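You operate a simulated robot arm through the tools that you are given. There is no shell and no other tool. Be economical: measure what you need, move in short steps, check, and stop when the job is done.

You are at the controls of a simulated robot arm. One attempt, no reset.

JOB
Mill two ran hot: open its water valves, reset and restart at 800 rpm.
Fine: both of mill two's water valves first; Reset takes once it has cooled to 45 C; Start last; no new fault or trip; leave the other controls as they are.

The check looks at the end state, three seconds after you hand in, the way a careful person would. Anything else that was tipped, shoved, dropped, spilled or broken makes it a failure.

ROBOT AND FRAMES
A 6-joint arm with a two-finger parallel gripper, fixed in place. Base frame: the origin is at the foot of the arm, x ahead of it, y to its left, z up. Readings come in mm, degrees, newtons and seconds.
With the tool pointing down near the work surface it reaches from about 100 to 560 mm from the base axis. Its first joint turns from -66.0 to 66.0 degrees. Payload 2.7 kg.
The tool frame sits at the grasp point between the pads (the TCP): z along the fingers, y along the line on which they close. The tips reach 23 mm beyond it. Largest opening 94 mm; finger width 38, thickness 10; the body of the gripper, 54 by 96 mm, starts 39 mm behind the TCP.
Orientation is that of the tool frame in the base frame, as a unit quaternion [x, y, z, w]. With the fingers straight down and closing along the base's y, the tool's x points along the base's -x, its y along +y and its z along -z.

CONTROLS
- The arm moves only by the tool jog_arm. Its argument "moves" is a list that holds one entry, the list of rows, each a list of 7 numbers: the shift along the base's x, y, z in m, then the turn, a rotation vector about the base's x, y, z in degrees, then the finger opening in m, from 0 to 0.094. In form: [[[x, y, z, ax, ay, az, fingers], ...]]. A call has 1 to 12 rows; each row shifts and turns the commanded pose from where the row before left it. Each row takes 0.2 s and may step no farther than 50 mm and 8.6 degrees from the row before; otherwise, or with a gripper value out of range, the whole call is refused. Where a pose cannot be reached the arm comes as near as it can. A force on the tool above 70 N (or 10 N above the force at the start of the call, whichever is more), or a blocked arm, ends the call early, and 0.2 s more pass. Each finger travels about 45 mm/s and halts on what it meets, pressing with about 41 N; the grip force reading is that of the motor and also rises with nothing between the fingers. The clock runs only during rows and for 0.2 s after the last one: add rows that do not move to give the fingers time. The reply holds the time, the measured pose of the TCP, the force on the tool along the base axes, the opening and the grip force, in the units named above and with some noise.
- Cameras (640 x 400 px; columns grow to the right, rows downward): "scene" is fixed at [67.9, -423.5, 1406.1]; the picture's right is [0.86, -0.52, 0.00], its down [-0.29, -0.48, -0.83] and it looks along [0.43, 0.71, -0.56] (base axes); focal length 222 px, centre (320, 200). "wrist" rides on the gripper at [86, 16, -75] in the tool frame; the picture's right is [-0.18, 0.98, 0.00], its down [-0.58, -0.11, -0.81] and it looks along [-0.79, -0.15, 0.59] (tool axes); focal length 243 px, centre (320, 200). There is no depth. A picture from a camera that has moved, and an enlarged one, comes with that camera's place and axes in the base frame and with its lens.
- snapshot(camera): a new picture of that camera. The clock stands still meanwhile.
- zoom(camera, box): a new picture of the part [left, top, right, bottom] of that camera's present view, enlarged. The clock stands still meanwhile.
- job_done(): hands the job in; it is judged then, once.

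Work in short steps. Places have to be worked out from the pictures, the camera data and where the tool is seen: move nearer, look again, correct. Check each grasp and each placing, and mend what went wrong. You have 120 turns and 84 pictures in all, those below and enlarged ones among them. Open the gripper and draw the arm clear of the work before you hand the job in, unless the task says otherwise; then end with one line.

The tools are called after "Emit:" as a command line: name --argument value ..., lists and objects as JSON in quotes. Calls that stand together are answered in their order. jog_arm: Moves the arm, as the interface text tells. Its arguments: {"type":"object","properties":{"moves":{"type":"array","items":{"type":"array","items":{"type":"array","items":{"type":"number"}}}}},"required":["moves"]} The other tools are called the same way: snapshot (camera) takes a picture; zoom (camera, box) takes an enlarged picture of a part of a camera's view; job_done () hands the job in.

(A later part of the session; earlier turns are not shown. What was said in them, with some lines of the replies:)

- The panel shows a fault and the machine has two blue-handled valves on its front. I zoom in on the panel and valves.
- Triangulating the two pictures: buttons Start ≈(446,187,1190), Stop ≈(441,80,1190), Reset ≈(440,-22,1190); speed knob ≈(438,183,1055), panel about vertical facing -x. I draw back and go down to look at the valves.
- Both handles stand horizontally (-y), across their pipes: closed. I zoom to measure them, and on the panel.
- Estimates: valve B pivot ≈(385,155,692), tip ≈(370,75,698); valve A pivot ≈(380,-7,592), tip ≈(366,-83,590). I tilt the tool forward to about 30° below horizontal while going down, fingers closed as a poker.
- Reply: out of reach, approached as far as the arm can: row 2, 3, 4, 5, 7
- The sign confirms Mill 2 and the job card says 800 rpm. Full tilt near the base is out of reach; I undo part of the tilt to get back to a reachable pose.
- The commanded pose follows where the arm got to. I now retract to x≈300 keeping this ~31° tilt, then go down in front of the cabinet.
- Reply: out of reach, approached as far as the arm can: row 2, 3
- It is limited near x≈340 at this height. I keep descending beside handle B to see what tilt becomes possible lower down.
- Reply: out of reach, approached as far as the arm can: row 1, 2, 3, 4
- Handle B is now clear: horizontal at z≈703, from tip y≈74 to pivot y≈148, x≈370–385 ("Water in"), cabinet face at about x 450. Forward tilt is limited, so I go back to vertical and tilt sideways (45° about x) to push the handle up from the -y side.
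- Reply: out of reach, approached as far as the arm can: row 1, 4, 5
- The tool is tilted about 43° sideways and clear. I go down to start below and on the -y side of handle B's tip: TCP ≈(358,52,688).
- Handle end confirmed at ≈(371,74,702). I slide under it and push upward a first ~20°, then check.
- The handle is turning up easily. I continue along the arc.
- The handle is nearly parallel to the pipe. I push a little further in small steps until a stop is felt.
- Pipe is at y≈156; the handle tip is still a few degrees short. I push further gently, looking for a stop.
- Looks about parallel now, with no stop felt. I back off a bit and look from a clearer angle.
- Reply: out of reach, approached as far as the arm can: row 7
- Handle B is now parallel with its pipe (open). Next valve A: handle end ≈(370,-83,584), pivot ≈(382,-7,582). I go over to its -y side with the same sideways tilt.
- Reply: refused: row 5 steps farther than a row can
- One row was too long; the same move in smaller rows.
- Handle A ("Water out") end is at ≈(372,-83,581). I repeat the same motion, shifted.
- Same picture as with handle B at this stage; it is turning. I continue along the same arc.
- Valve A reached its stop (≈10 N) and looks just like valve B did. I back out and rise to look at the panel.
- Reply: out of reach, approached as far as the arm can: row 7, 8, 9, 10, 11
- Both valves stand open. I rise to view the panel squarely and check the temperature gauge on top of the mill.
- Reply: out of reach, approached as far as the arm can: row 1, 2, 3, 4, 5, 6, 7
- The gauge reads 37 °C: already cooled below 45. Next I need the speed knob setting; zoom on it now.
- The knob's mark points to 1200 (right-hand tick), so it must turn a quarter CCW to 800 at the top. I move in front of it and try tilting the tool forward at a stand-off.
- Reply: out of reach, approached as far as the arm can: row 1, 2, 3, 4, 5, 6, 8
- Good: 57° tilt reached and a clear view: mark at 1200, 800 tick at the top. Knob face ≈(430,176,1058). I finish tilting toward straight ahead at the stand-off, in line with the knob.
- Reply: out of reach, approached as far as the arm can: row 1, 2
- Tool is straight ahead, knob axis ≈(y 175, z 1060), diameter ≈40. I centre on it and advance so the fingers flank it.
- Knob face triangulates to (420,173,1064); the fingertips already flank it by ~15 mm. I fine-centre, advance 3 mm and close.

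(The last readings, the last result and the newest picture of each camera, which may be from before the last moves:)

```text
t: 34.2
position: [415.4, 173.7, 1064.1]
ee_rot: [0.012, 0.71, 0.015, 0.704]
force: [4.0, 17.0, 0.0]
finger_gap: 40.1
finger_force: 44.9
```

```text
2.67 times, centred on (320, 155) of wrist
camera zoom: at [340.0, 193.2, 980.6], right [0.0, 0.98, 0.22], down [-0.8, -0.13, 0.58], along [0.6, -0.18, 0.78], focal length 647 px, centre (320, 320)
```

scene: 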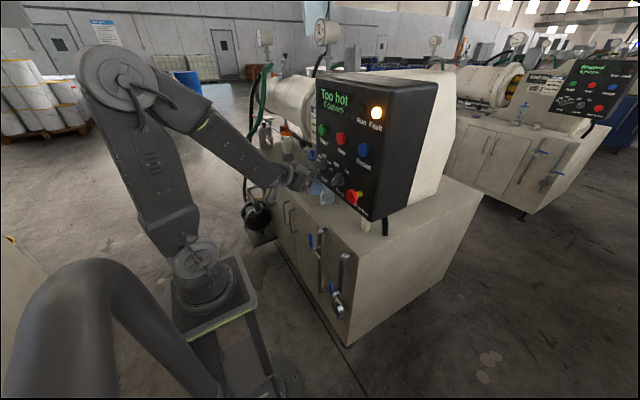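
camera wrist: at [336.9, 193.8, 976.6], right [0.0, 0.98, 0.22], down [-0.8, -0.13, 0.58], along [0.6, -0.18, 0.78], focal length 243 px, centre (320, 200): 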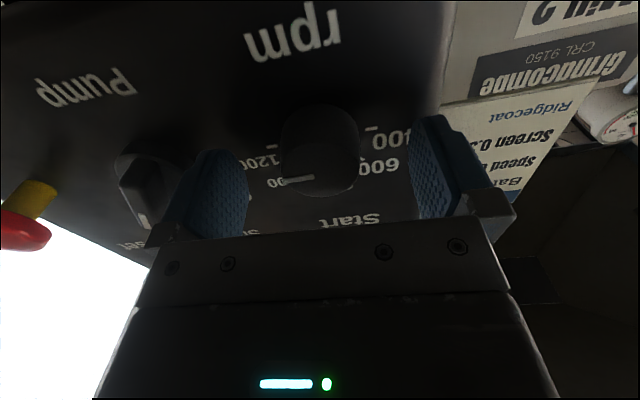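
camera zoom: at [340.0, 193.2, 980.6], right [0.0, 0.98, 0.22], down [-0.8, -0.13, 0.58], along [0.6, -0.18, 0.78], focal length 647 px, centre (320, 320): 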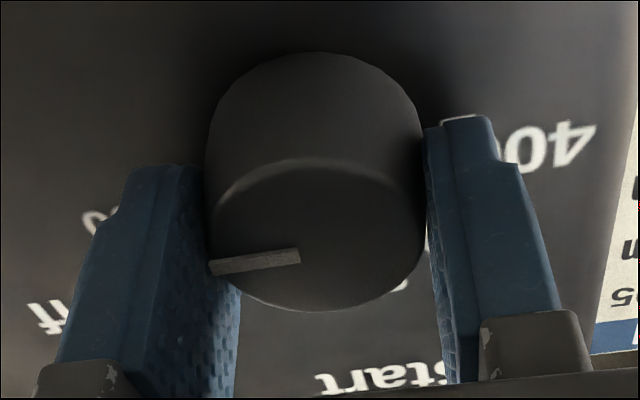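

Knob gripped at 40 mm. I turn CCW (negative about x) in small steps, shifting +1 mm in y to relieve side load.

Emit:
jog_arm --moves '[[[0, 0.001, 0, -5, 0, 0, 0.03], [0, 0, 0, -8, 0, 0, 0.03], [0, 0, 0, -8, 0, 0, 0.03], [0, 0, 0, -8, 0, 0, 0.03], [0, 0, 0, 0, 0, 0, 0.03]]]'

Emit:
zoom --camera "wrist" --box '[200, 80, 440, 230]'

```text
t: 35.4
position: [414.9, 178.2, 1063.5]
ee_rot: [-0.167, 0.691, -0.164, 0.684]
force: [-1.1, 29.0, -3.7]
finger_gap: 39.9
finger_force: 44.8
```

```text
2.67 times, centred on (320, 155) of wrist
camera zoom: at [340.1, 151.2, 981.7], right [-0.01, 0.96, -0.28], down [-0.8, 0.16, 0.57], along [0.6, 0.23, 0.77], focal length 647 px, centre (320, 320)
```

zoom: 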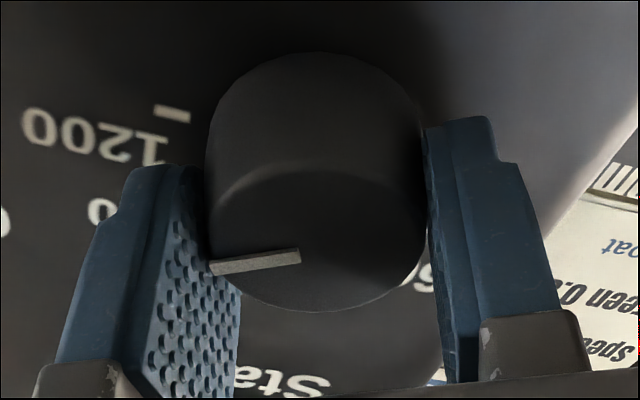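

The knob turns with the gripper. Side force +y suggests the knob axis is a few mm further +y; I shift and continue turning.

Emit:
jog_arm --moves '[[[0, 0.004, 0, -5, 0, 0, 0.03], [0, 0, 0, -8, 0, 0, 0.03], [0, 0, 0, -8, 0, 0, 0.03], [0, 0, 0, -8, 0, 0, 0.03], [0, 0, 0, 0, 0, 0, 0.03]]]'

Emit:
zoom --camera "wrist" --box '[160, 60, 480, 260]'

```text
t: 36.6
position: [415.6, 178.8, 1061.8]
ee_rot: [-0.333, 0.627, -0.334, 0.62]
force: [-22.0, 16.8, -9.5]
finger_gap: 39.5
finger_force: 44.7
```

```text
2.00 times, centred on (320, 160) of wrist
camera zoom: at [340.0, 116.2, 1002.6], right [0.0, 0.7, -0.71], down [-0.8, 0.43, 0.42], along [0.6, 0.57, 0.56], focal length 485 px, centre (320, 280)
```

zoom: 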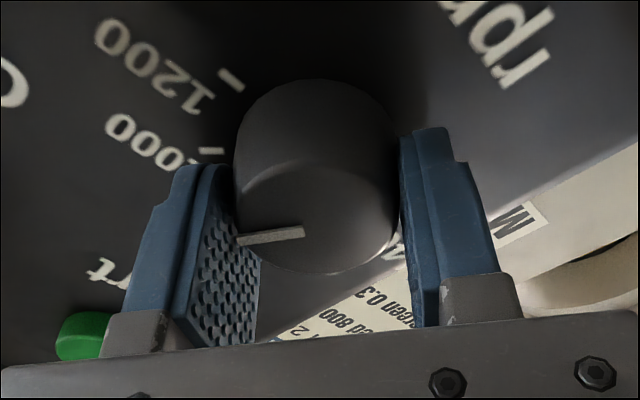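

About 58° done, mark past 1000. I turn the remaining 32°.

Emit:
jog_arm --moves '[[[-0.001, 0.001, 0, -8, 0, 0, 0.03], [0, 0, 0, -8, 0, 0, 0.03], [0, 0, 0, -8, 0, 0, 0.03], [0, 0, 0, -8, 0, 0, 0.03], [0, 0, 0, 0, 0, 0, 0.03]]]'

Emit:
zoom --camera "wrist" --box '[160, 60, 480, 260]'

Emit:
zoom --camera "scene" --box '[280, 120, 380, 210]'

```text
t: 37.8
position: [415.9, 178.9, 1061.0]
ee_rot: [-0.493, 0.514, -0.491, 0.502]
force: [2.5, 15.5, -29.5]
finger_gap: 40.1
finger_force: 45.2
```

```text
2.00 times, centred on (320, 160) of wrist
camera zoom: at [339.9, 94.2, 1043.4], right [-0.01, 0.22, -0.98], down [-0.8, 0.58, 0.14], along [0.6, 0.78, 0.17], focal length 485 px, centre (320, 280)
```

zoom: 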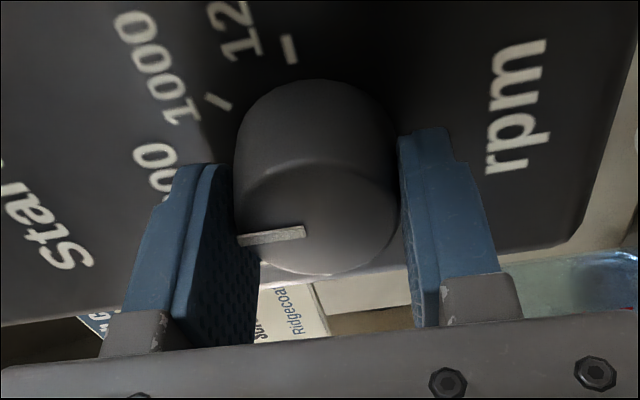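

```text
4.44 times, centred on (330, 165) of scene
camera zoom: at [68.4, -422.8, 1406.3], right [0.86, -0.52, 0.0], down [-0.29, -0.48, -0.83], along [0.43, 0.71, -0.56], focal length 988 px, centre (276, 356)
```

zoom: 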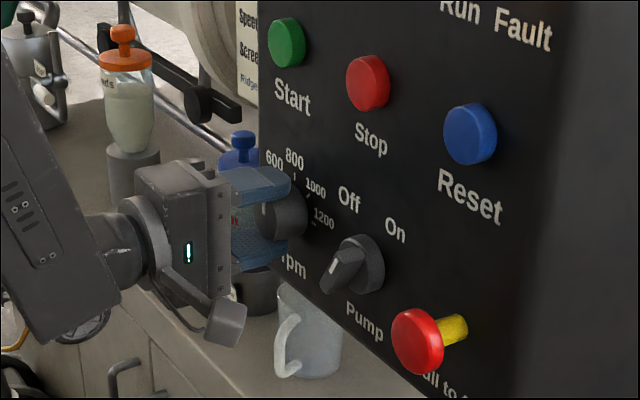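

The mark now points straight up to 800. I release and back straight out.

Emit:
jog_arm --moves '[[[0, 0, 0, 0, 0, 0, 0.06], [0, 0, 0, 0, 0, 0, 0.08], [0, 0, 0, 0, 0, 0, 0.08], [-0.02, 0, 0, 0, 0, 0, 0.08], [-0.03, 0, 0, 0, 0, 0, 0.08], [0, 0, 0, 0, 0, 0, 0.08]]]'

Emit:
snapshot --camera "wrist"

Emit:
zoom --camera "scene" --box '[280, 70, 400, 210]'

```text
t: 39.2
position: [367.7, 180.6, 1065.3]
ee_rot: [-0.487, 0.512, -0.493, 0.507]
force: [-0.2, -0.6, -0.7]
finger_gap: 79.8
finger_force: 0.1
```

```text
34 pictures are left
camera wrist: at [292.6, 94.4, 1046.5], right [0.0, 0.22, -0.98], down [-0.8, 0.59, 0.13], along [0.6, 0.78, 0.18], focal length 243 px, centre (320, 200)
```

wrist: 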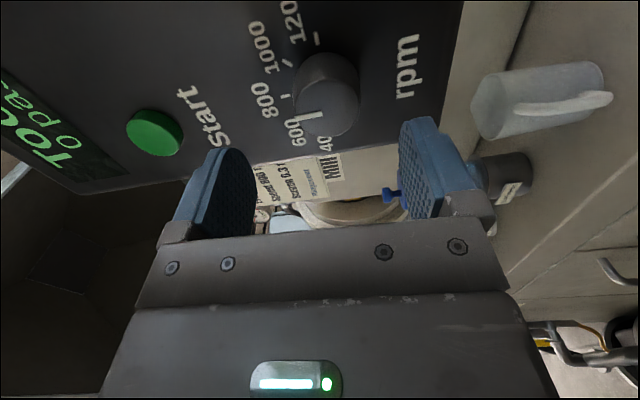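

```text
2.86 times, centred on (340, 140) of scene
camera zoom: at [67.8, -423.5, 1406.1], right [0.86, -0.52, 0.0], down [-0.29, -0.48, -0.83], along [0.43, 0.71, -0.56], focal length 635 px, centre (263, 371)
```

zoom: 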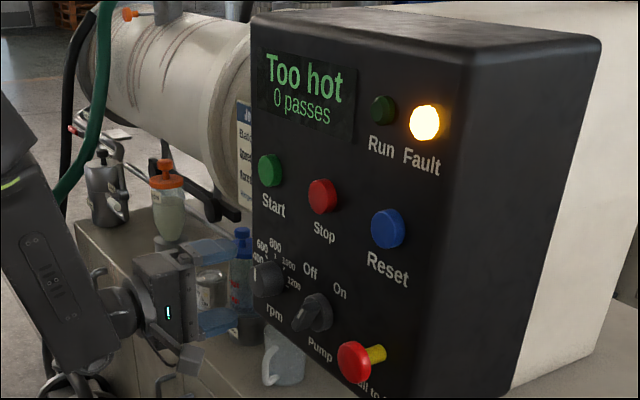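

Let me verify the pointer and the temperature.

Emit:
zoom --camera "wrist" --box '[230, 20, 390, 160]'

Emit:
zoom --camera "scene" --box '[300, 10, 360, 60]'

```text
2.86 times, centred on (310, 90) of wrist
camera zoom: at [292.6, 94.4, 1046.5], right [0.0, 0.22, -0.98], down [-0.8, 0.59, 0.13], along [0.6, 0.78, 0.18], focal length 693 px, centre (349, 514)
```

zoom: 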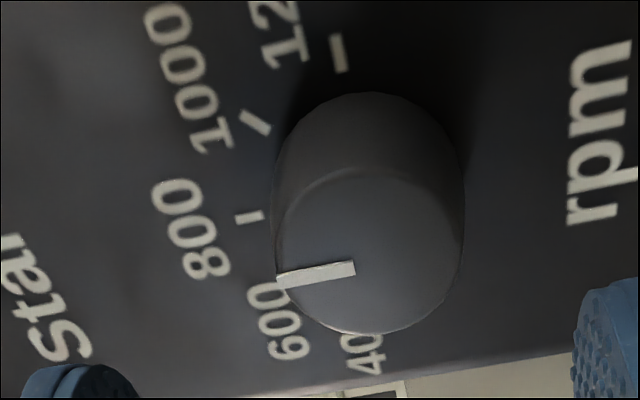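

```text
8.00 times, centred on (330, 35) of scene
camera zoom: at [67.8, -423.5, 1406.1], right [0.86, -0.52, 0.0], down [-0.29, -0.48, -0.83], along [0.43, 0.71, -0.56], focal length 1779 px, centre (240, 1520)
```

zoom: 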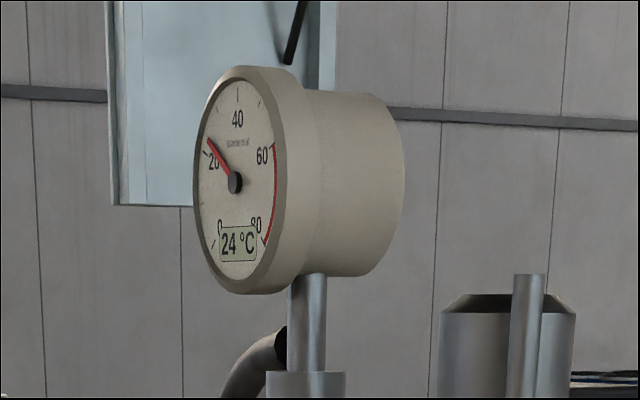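

800 rpm is set, and the temperature is 24 °C. Now Reset: I close the fingers, rise above the e-stop level, roll back upright and go in front of the Reset button.

Emit:
jog_arm --moves '[[[0, 0, 0.04, 8, 0, 0, 0.05], [0, 0, 0.04, 8, 0, 0, 0.02], [0, -0.01, 0.04, 8, 0, 0, 0], [0, -0.03, 0.01, 8, 0, 0, 0], [0, -0.03, 0, 8, 0, 0, 0], [0, -0.03, 0, 8, 0, 0, 0], [0, -0.03, 0, 8, 0, 0, 0], [0, -0.03, 0, 8, 0, 0, 0], [0, -0.03, 0, 8, 0, 0, 0], [0, -0.01, 0, 8, 0, 0, 0], [0, 0, 0, 7, 0, 0, 0], [0, 0, 0, 0, 0, 0, 0]]]'

Emit:
snapshot --camera "wrist"

Emit:
snapshot --camera "scene"

```text
t: 41.8
position: [350.3, 72.6, 1217.0]
ee_rot: [-0.002, 0.711, -0.006, 0.704]
force: [0.3, -0.5, 0.4]
finger_gap: 0.1
finger_force: 40.9
out of reach, approached as far as the arm can: row 7, 8, 9, 10
```

```text
30 pictures are left
camera wrist: at [274.7, 87.5, 1131.8], right [0.01, 0.99, 0.17], down [-0.8, -0.1, 0.59], along [0.6, -0.14, 0.79], focal length 243 px, centre (320, 200)
```

wrist: 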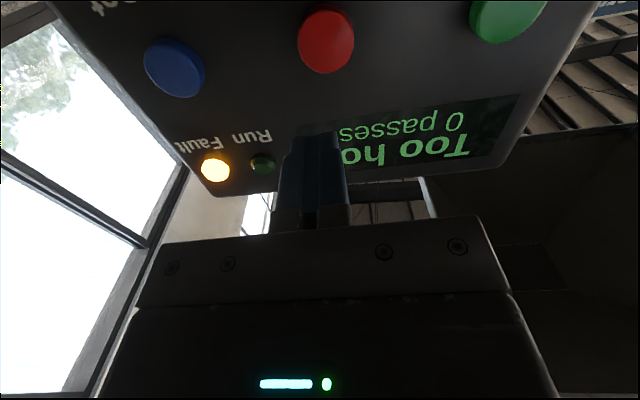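

```text
29 pictures are left
```

scene: 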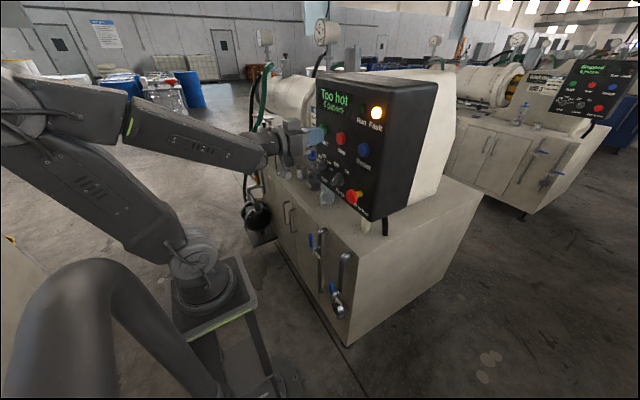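

Reset face ≈(438,-18,1191). I step forward a bit for reach and slide over in front of it.

Emit:
jog_arm --moves '[[[0.03, 0, 0, 0, 0, 0, 0], [0, -0.03, -0.01, 0, 0, 0, 0], [0, -0.03, -0.01, 0, 0, 0, 0], [0, -0.03, -0.006, 0, 0, 0, 0], [0, 0, 0, 0, 0, 0, 0]]]'

Emit:
snapshot --camera "wrist"

```text
t: 43.0
position: [373.9, 77.5, 1214.7]
ee_rot: [-0.002, 0.711, -0.008, 0.703]
force: [-0.3, 0.2, -0.3]
finger_gap: 0.0
finger_force: 41.3
out of reach, approached as far as the arm can: row 1, 2, 3, 4
```

```text
28 pictures are left
camera wrist: at [298.0, 92.4, 1130.0], right [0.01, 0.99, 0.17], down [-0.8, -0.1, 0.59], along [0.6, -0.14, 0.79], focal length 243 px, centre (320, 200)
```

wrist: 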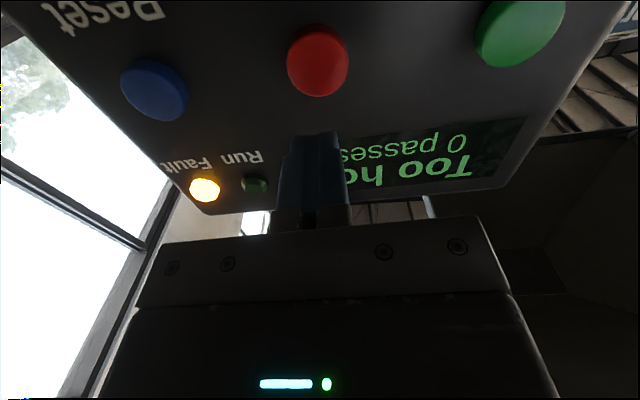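

Straight-ahead pose is out of reach near the centreline, so I pitch the tool back to ~45° down and go to Reset with that; the fingertip's front edge will press it.

Emit:
jog_arm --moves '[[[0, 0, 0, 0, 7.5, 0, 0], [0, 0, 0, 0, 7.5, 0, 0], [0, -0.01, 0, 0, 7.5, 0, 0], [0, -0.02, 0, 0, 7.5, 0, 0], [0, -0.03, 0, 0, 7.5, 0, 0], [0, -0.03, -0.01, 0, 7.5, 0, 0], [0, -0.005, -0.005, 0, 0, 0, 0], [0, 0, 0, 0, 0, 0, 0]]]'

Emit:
snapshot --camera "wrist"

Emit:
zoom --camera "scene" --box '[280, 70, 440, 190]'

```text
t: 44.8
position: [373.6, -17.5, 1199.8]
ee_rot: [-0.006, 0.926, -0.003, 0.378]
force: [0.1, 0.2, -0.7]
finger_gap: 0.1
finger_force: 41.0
```

```text
27 pictures are left
camera wrist: at [260.3, -4.0, 1193.5], right [0.12, 0.99, 0.12], down [-0.15, -0.1, 0.98], along [0.98, -0.14, 0.13], focal length 243 px, centre (320, 200)
```

wrist: 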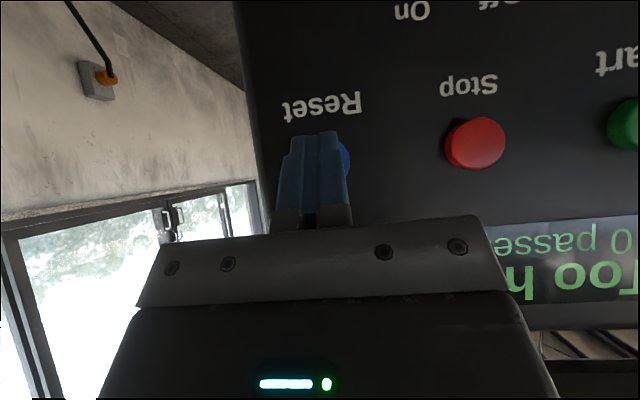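

```text
3.33 times, centred on (360, 130) of scene
camera zoom: at [67.9, -423.5, 1406.1], right [0.86, -0.52, 0.0], down [-0.29, -0.48, -0.83], along [0.43, 0.71, -0.56], focal length 741 px, centre (187, 433)
```

zoom: 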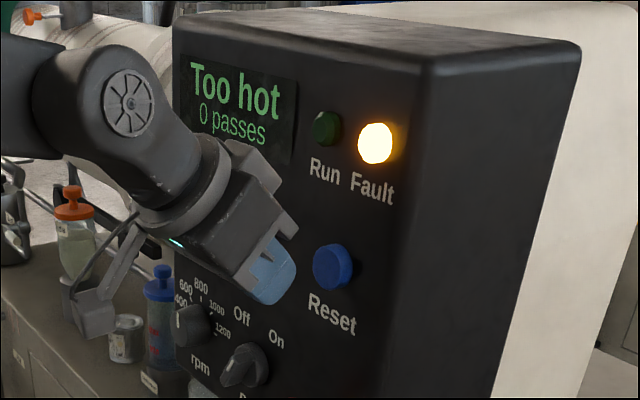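

Reset centre ≈(y -20, z 1190). I align and approach, then press in small steps.

Emit:
jog_arm --moves '[[[0.01, -0.003, -0.007, 0, 0, 0, 0], [0.01, 0, 0, 0, 0, 0, 0], [0.005, 0, 0, 0, 0, 0, 0], [0.004, 0, 0, 0, 0, 0, 0], [0, 0, 0, 0, 0, 0, 0]]]'

Emit:
zoom --camera "scene" --box '[280, 70, 440, 190]'

```text
t: 46.0
position: [403.0, -21.4, 1191.7]
ee_rot: [-0.006, 0.926, -0.003, 0.378]
force: [0.2, 0.5, 0.0]
finger_gap: 0.1
finger_force: 41.3
```

```text
3.33 times, centred on (360, 130) of scene
camera zoom: at [67.9, -423.5, 1406.1], right [0.86, -0.52, 0.0], down [-0.29, -0.48, -0.83], along [0.43, 0.71, -0.56], focal length 741 px, centre (187, 433)
```

zoom: 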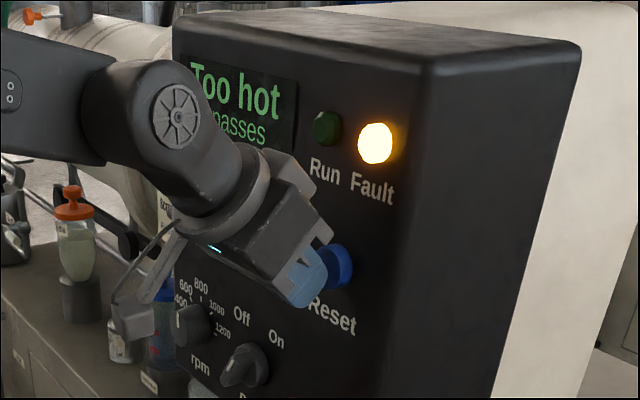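

Nearly at the button. I continue with 3 mm steps, 2 mm higher, watching the force.

Emit:
jog_arm --moves '[[[0.003, 0, 0.002, 0, 0, 0, 0], [0.003, 0, 0, 0, 0, 0, 0], [0.003, 0, 0, 0, 0, 0, 0], [0, 0, 0, 0, 0, 0, 0]]]'

Emit:
zoom --camera "scene" --box '[280, 70, 440, 190]'

```text
t: 47.0
position: [410.1, -20.8, 1193.0]
ee_rot: [-0.006, 0.927, -0.003, 0.376]
force: [-16.1, 1.3, -4.1]
finger_gap: 0.1
finger_force: 40.7
```

```text
3.33 times, centred on (360, 130) of scene
camera zoom: at [67.4, -423.4, 1406.2], right [0.86, -0.52, 0.0], down [-0.29, -0.48, -0.83], along [0.43, 0.71, -0.56], focal length 741 px, centre (187, 433)
```

zoom: 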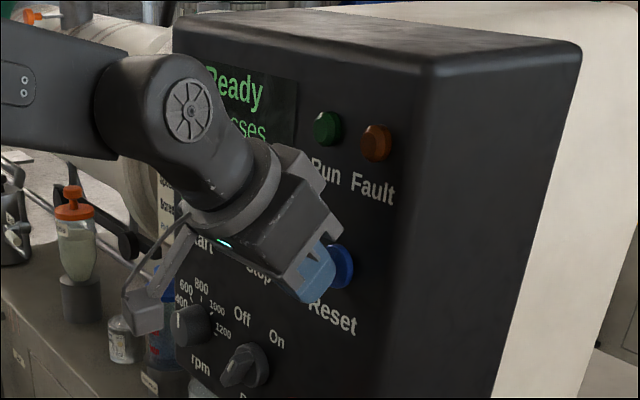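

"Ready" and the fault lamp is out. I back off and move across, clear of Stop, to Start ≈(438,184,1192).

Emit:
jog_arm --moves '[[[-0.02, 0, 0, 0, 0, 0, 0], [-0.02, 0, 0, 0, 0, 0, 0], [0, 0.04, 0, 0, 0, 0, 0], [0, 0.045, 0, 0, 0, 0, 0], [0, 0.045, 0, 0, 0, 0, 0], [0, 0.045, 0, 0, 0, 0, 0], [0, 0.03, 0, 0, 0, 0, 0], [0, 0, 0, 0, 0, 0, 0]]]'

Emit:
snapshot --camera "wrist"

Emit:
zoom --camera "scene" --box '[280, 70, 440, 190]'

```text
t: 48.8
position: [371.1, 184.3, 1194.1]
ee_rot: [-0.007, 0.926, -0.003, 0.378]
force: [0.2, -0.2, 0.3]
finger_gap: 0.0
finger_force: 41.4
```

```text
23 pictures are left
camera wrist: at [257.2, 198.6, 1186.8], right [0.12, 0.99, 0.12], down [-0.15, -0.1, 0.98], along [0.98, -0.14, 0.13], focal length 243 px, centre (320, 200)
```

wrist: 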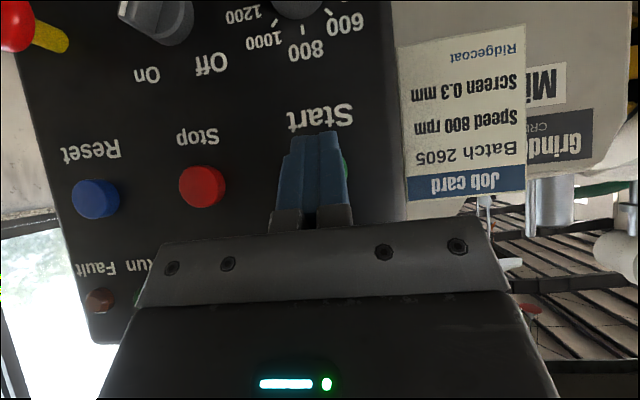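

```text
3.33 times, centred on (360, 130) of scene
camera zoom: at [67.9, -423.5, 1406.1], right [0.86, -0.52, 0.0], down [-0.29, -0.48, -0.83], along [0.43, 0.71, -0.56], focal length 741 px, centre (187, 433)
```

zoom: 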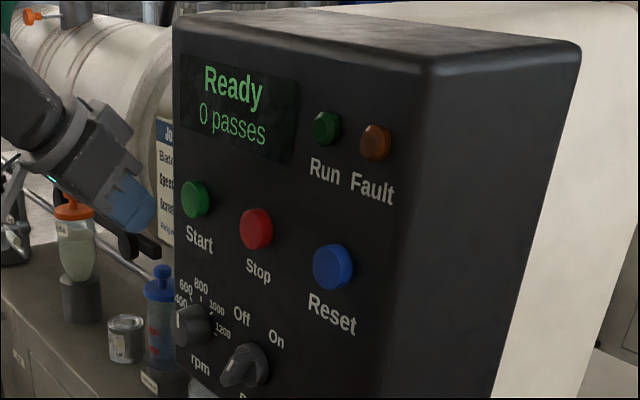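

Before starting, a check of the knob and pump switch.

Emit:
zoom --camera "scene" --box '[315, 135, 365, 175]'

Emit:
zoom --camera "wrist" --box '[100, 0, 380, 130]'

```text
10.00 times, centred on (340, 155) of scene
camera zoom: at [67.9, -423.5, 1406.1], right [0.86, -0.52, 0.0], down [-0.29, -0.48, -0.83], along [0.43, 0.71, -0.56], focal length 2223 px, centre (120, 650)
```

zoom: 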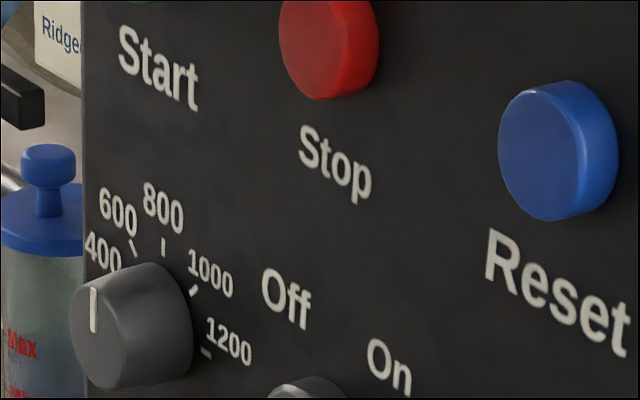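

```text
2.29 times, centred on (240, 65) of wrist
camera zoom: at [257.2, 198.6, 1186.8], right [0.12, 0.99, 0.12], down [-0.15, -0.1, 0.98], along [0.98, -0.14, 0.13], focal length 555 px, centre (503, 509)
```

zoom: 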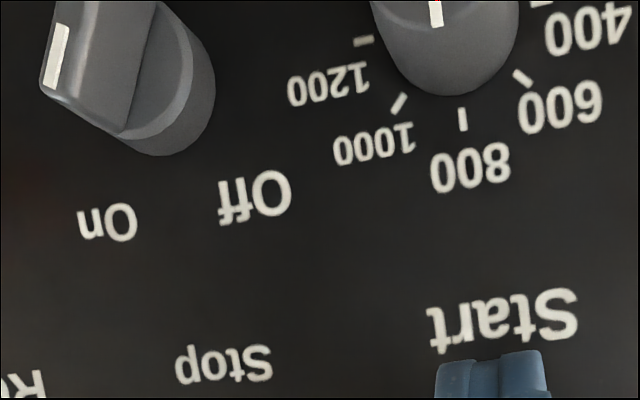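

Knob is on 800 and the pump is pointing to On. Now I press Start.

Emit:
jog_arm --moves '[[[0.015, -0.004, 0, 0, 0, 0, 0], [0.012, 0, 0, 0, 0, 0, 0], [0.004, 0, 0, 0, 0, 0, 0], [0.003, 0, 0, 0, 0, 0, 0], [0.003, 0, 0, 0, 0, 0, 0], [0.002, 0, 0, 0, 0, 0, 0], [0, 0, 0, 0, 0, 0, 0]]]'

Emit:
zoom --camera "scene" --box '[280, 70, 440, 190]'

```text
t: 50.4
position: [410.9, 178.8, 1193.4]
ee_rot: [-0.007, 0.925, -0.003, 0.379]
force: [-13.7, 0.8, 2.4]
finger_gap: 0.0
finger_force: 40.8
```

```text
3.33 times, centred on (360, 130) of scene
camera zoom: at [67.4, -423.5, 1406.2], right [0.86, -0.52, 0.0], down [-0.29, -0.48, -0.83], along [0.43, 0.71, -0.56], focal length 741 px, centre (187, 433)
```

zoom: 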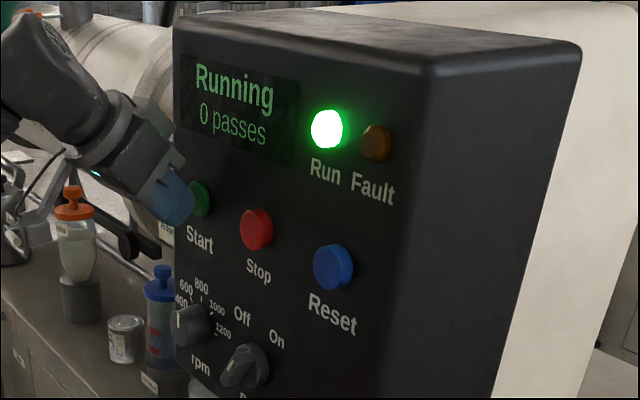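

It is running. I back off, open the gripper and draw clear, then check.

Emit:
jog_arm --moves '[[[-0.02, 0, 0, 0, 0, 0, 0], [-0.03, 0, 0, 0, 0, 0, 0.03], [0, 0, 0.04, 0, 5, 0, 0.06], [0, 0, 0.04, 0, 8, 0, 0.09], [0, 0, 0.04, 0, 8, 0, 0.09], [-0.03, 0, 0.02, 0, 8, 0, 0.09], [-0.03, 0, 0, 0, 0, 0, 0.09], [0, 0, 0, 0, 0, 0, 0.09], [0, 0, 0, 0, 0, 0, 0.09], [0, 0, 0, 0, 0, 0, 0.09]]]'

Emit:
snapshot --camera "scene"

Emit:
zoom --camera "scene" --box '[300, 10, 420, 130]'

Emit:
zoom --camera "scene" --box '[290, 210, 370, 330]'

```text
t: 52.6
position: [301.1, 179.4, 1334.8]
ee_rot: [-0.007, 0.991, -0.001, 0.134]
force: [-0.6, -0.1, -0.2]
finger_gap: 89.8
finger_force: 0.1
```

```text
18 pictures are left
```

scene: 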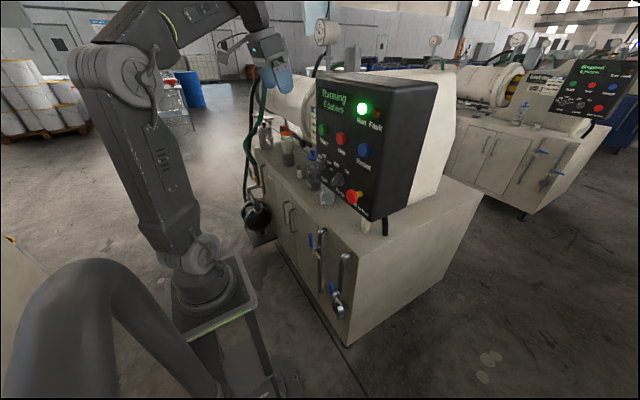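

```text
3.33 times, centred on (360, 70) of scene
camera zoom: at [67.9, -423.5, 1406.1], right [0.86, -0.52, 0.0], down [-0.29, -0.48, -0.83], along [0.43, 0.71, -0.56], focal length 741 px, centre (187, 633)
```

zoom: 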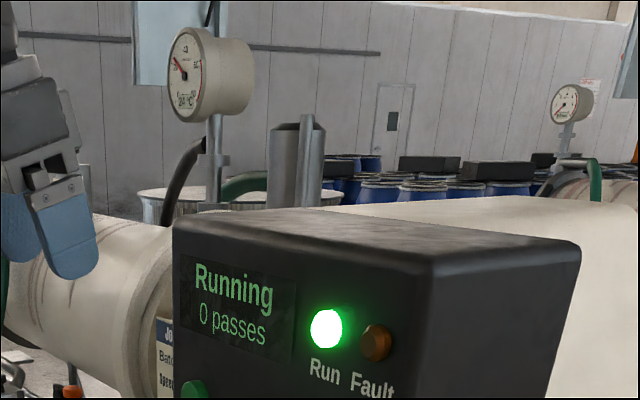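

```text
3.33 times, centred on (330, 270) of scene
camera zoom: at [67.9, -423.5, 1406.1], right [0.86, -0.52, 0.0], down [-0.29, -0.48, -0.83], along [0.43, 0.71, -0.56], focal length 741 px, centre (287, -33)
```

zoom: 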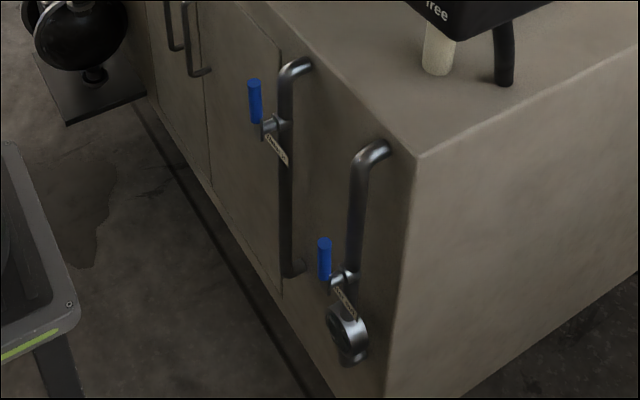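

All looks right. I wait a moment to see that the temperature stays low and no trip follows.

Emit:
jog_arm --moves '[[[0, 0, 0, 0, 0, 0, 0.09], [0, 0, 0, 0, 0, 0, 0.09], [0, 0, 0, 0, 0, 0, 0.09], [0, 0, 0, 0, 0, 0, 0.09], [0, 0, 0, 0, 0, 0, 0.09], [0, 0, 0, 0, 0, 0, 0.09], [0, 0, 0, 0, 0, 0, 0.09], [0, 0, 0, 0, 0, 0, 0.09], [0, 0, 0, 0, 0, 0, 0.09], [0, 0, 0, 0, 0, 0, 0.09], [0, 0, 0, 0, 0, 0, 0.09], [0, 0, 0, 0, 0, 0, 0.09]]]'

Emit:
zoom --camera "scene" --box '[310, 10, 400, 130]'

```text
t: 55.2
position: [301.4, 180.6, 1334.7]
ee_rot: [-0.007, 0.991, -0.001, 0.134]
force: [-0.4, -0.3, -0.3]
finger_gap: 90.2
finger_force: 0.1
```

```text
3.33 times, centred on (355, 70) of scene
camera zoom: at [67.9, -423.5, 1406.1], right [0.86, -0.52, 0.0], down [-0.29, -0.48, -0.83], along [0.43, 0.71, -0.56], focal length 741 px, centre (203, 633)
```

zoom: 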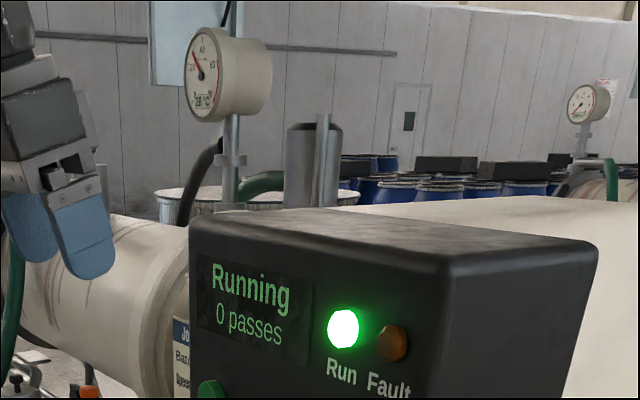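

Still running at about 28 °C with no fault; the arm is clear and the gripper open. Handing in.

Emit:
job_done

```text
The job is handed in.
```

Mill 2 is running at 800 rpm: I opened both water valves, turned the speed knob from 1200 to 800, pressed Reset at about 24 °C, then Start; no new fault or trip showed, and the other controls are untouched.
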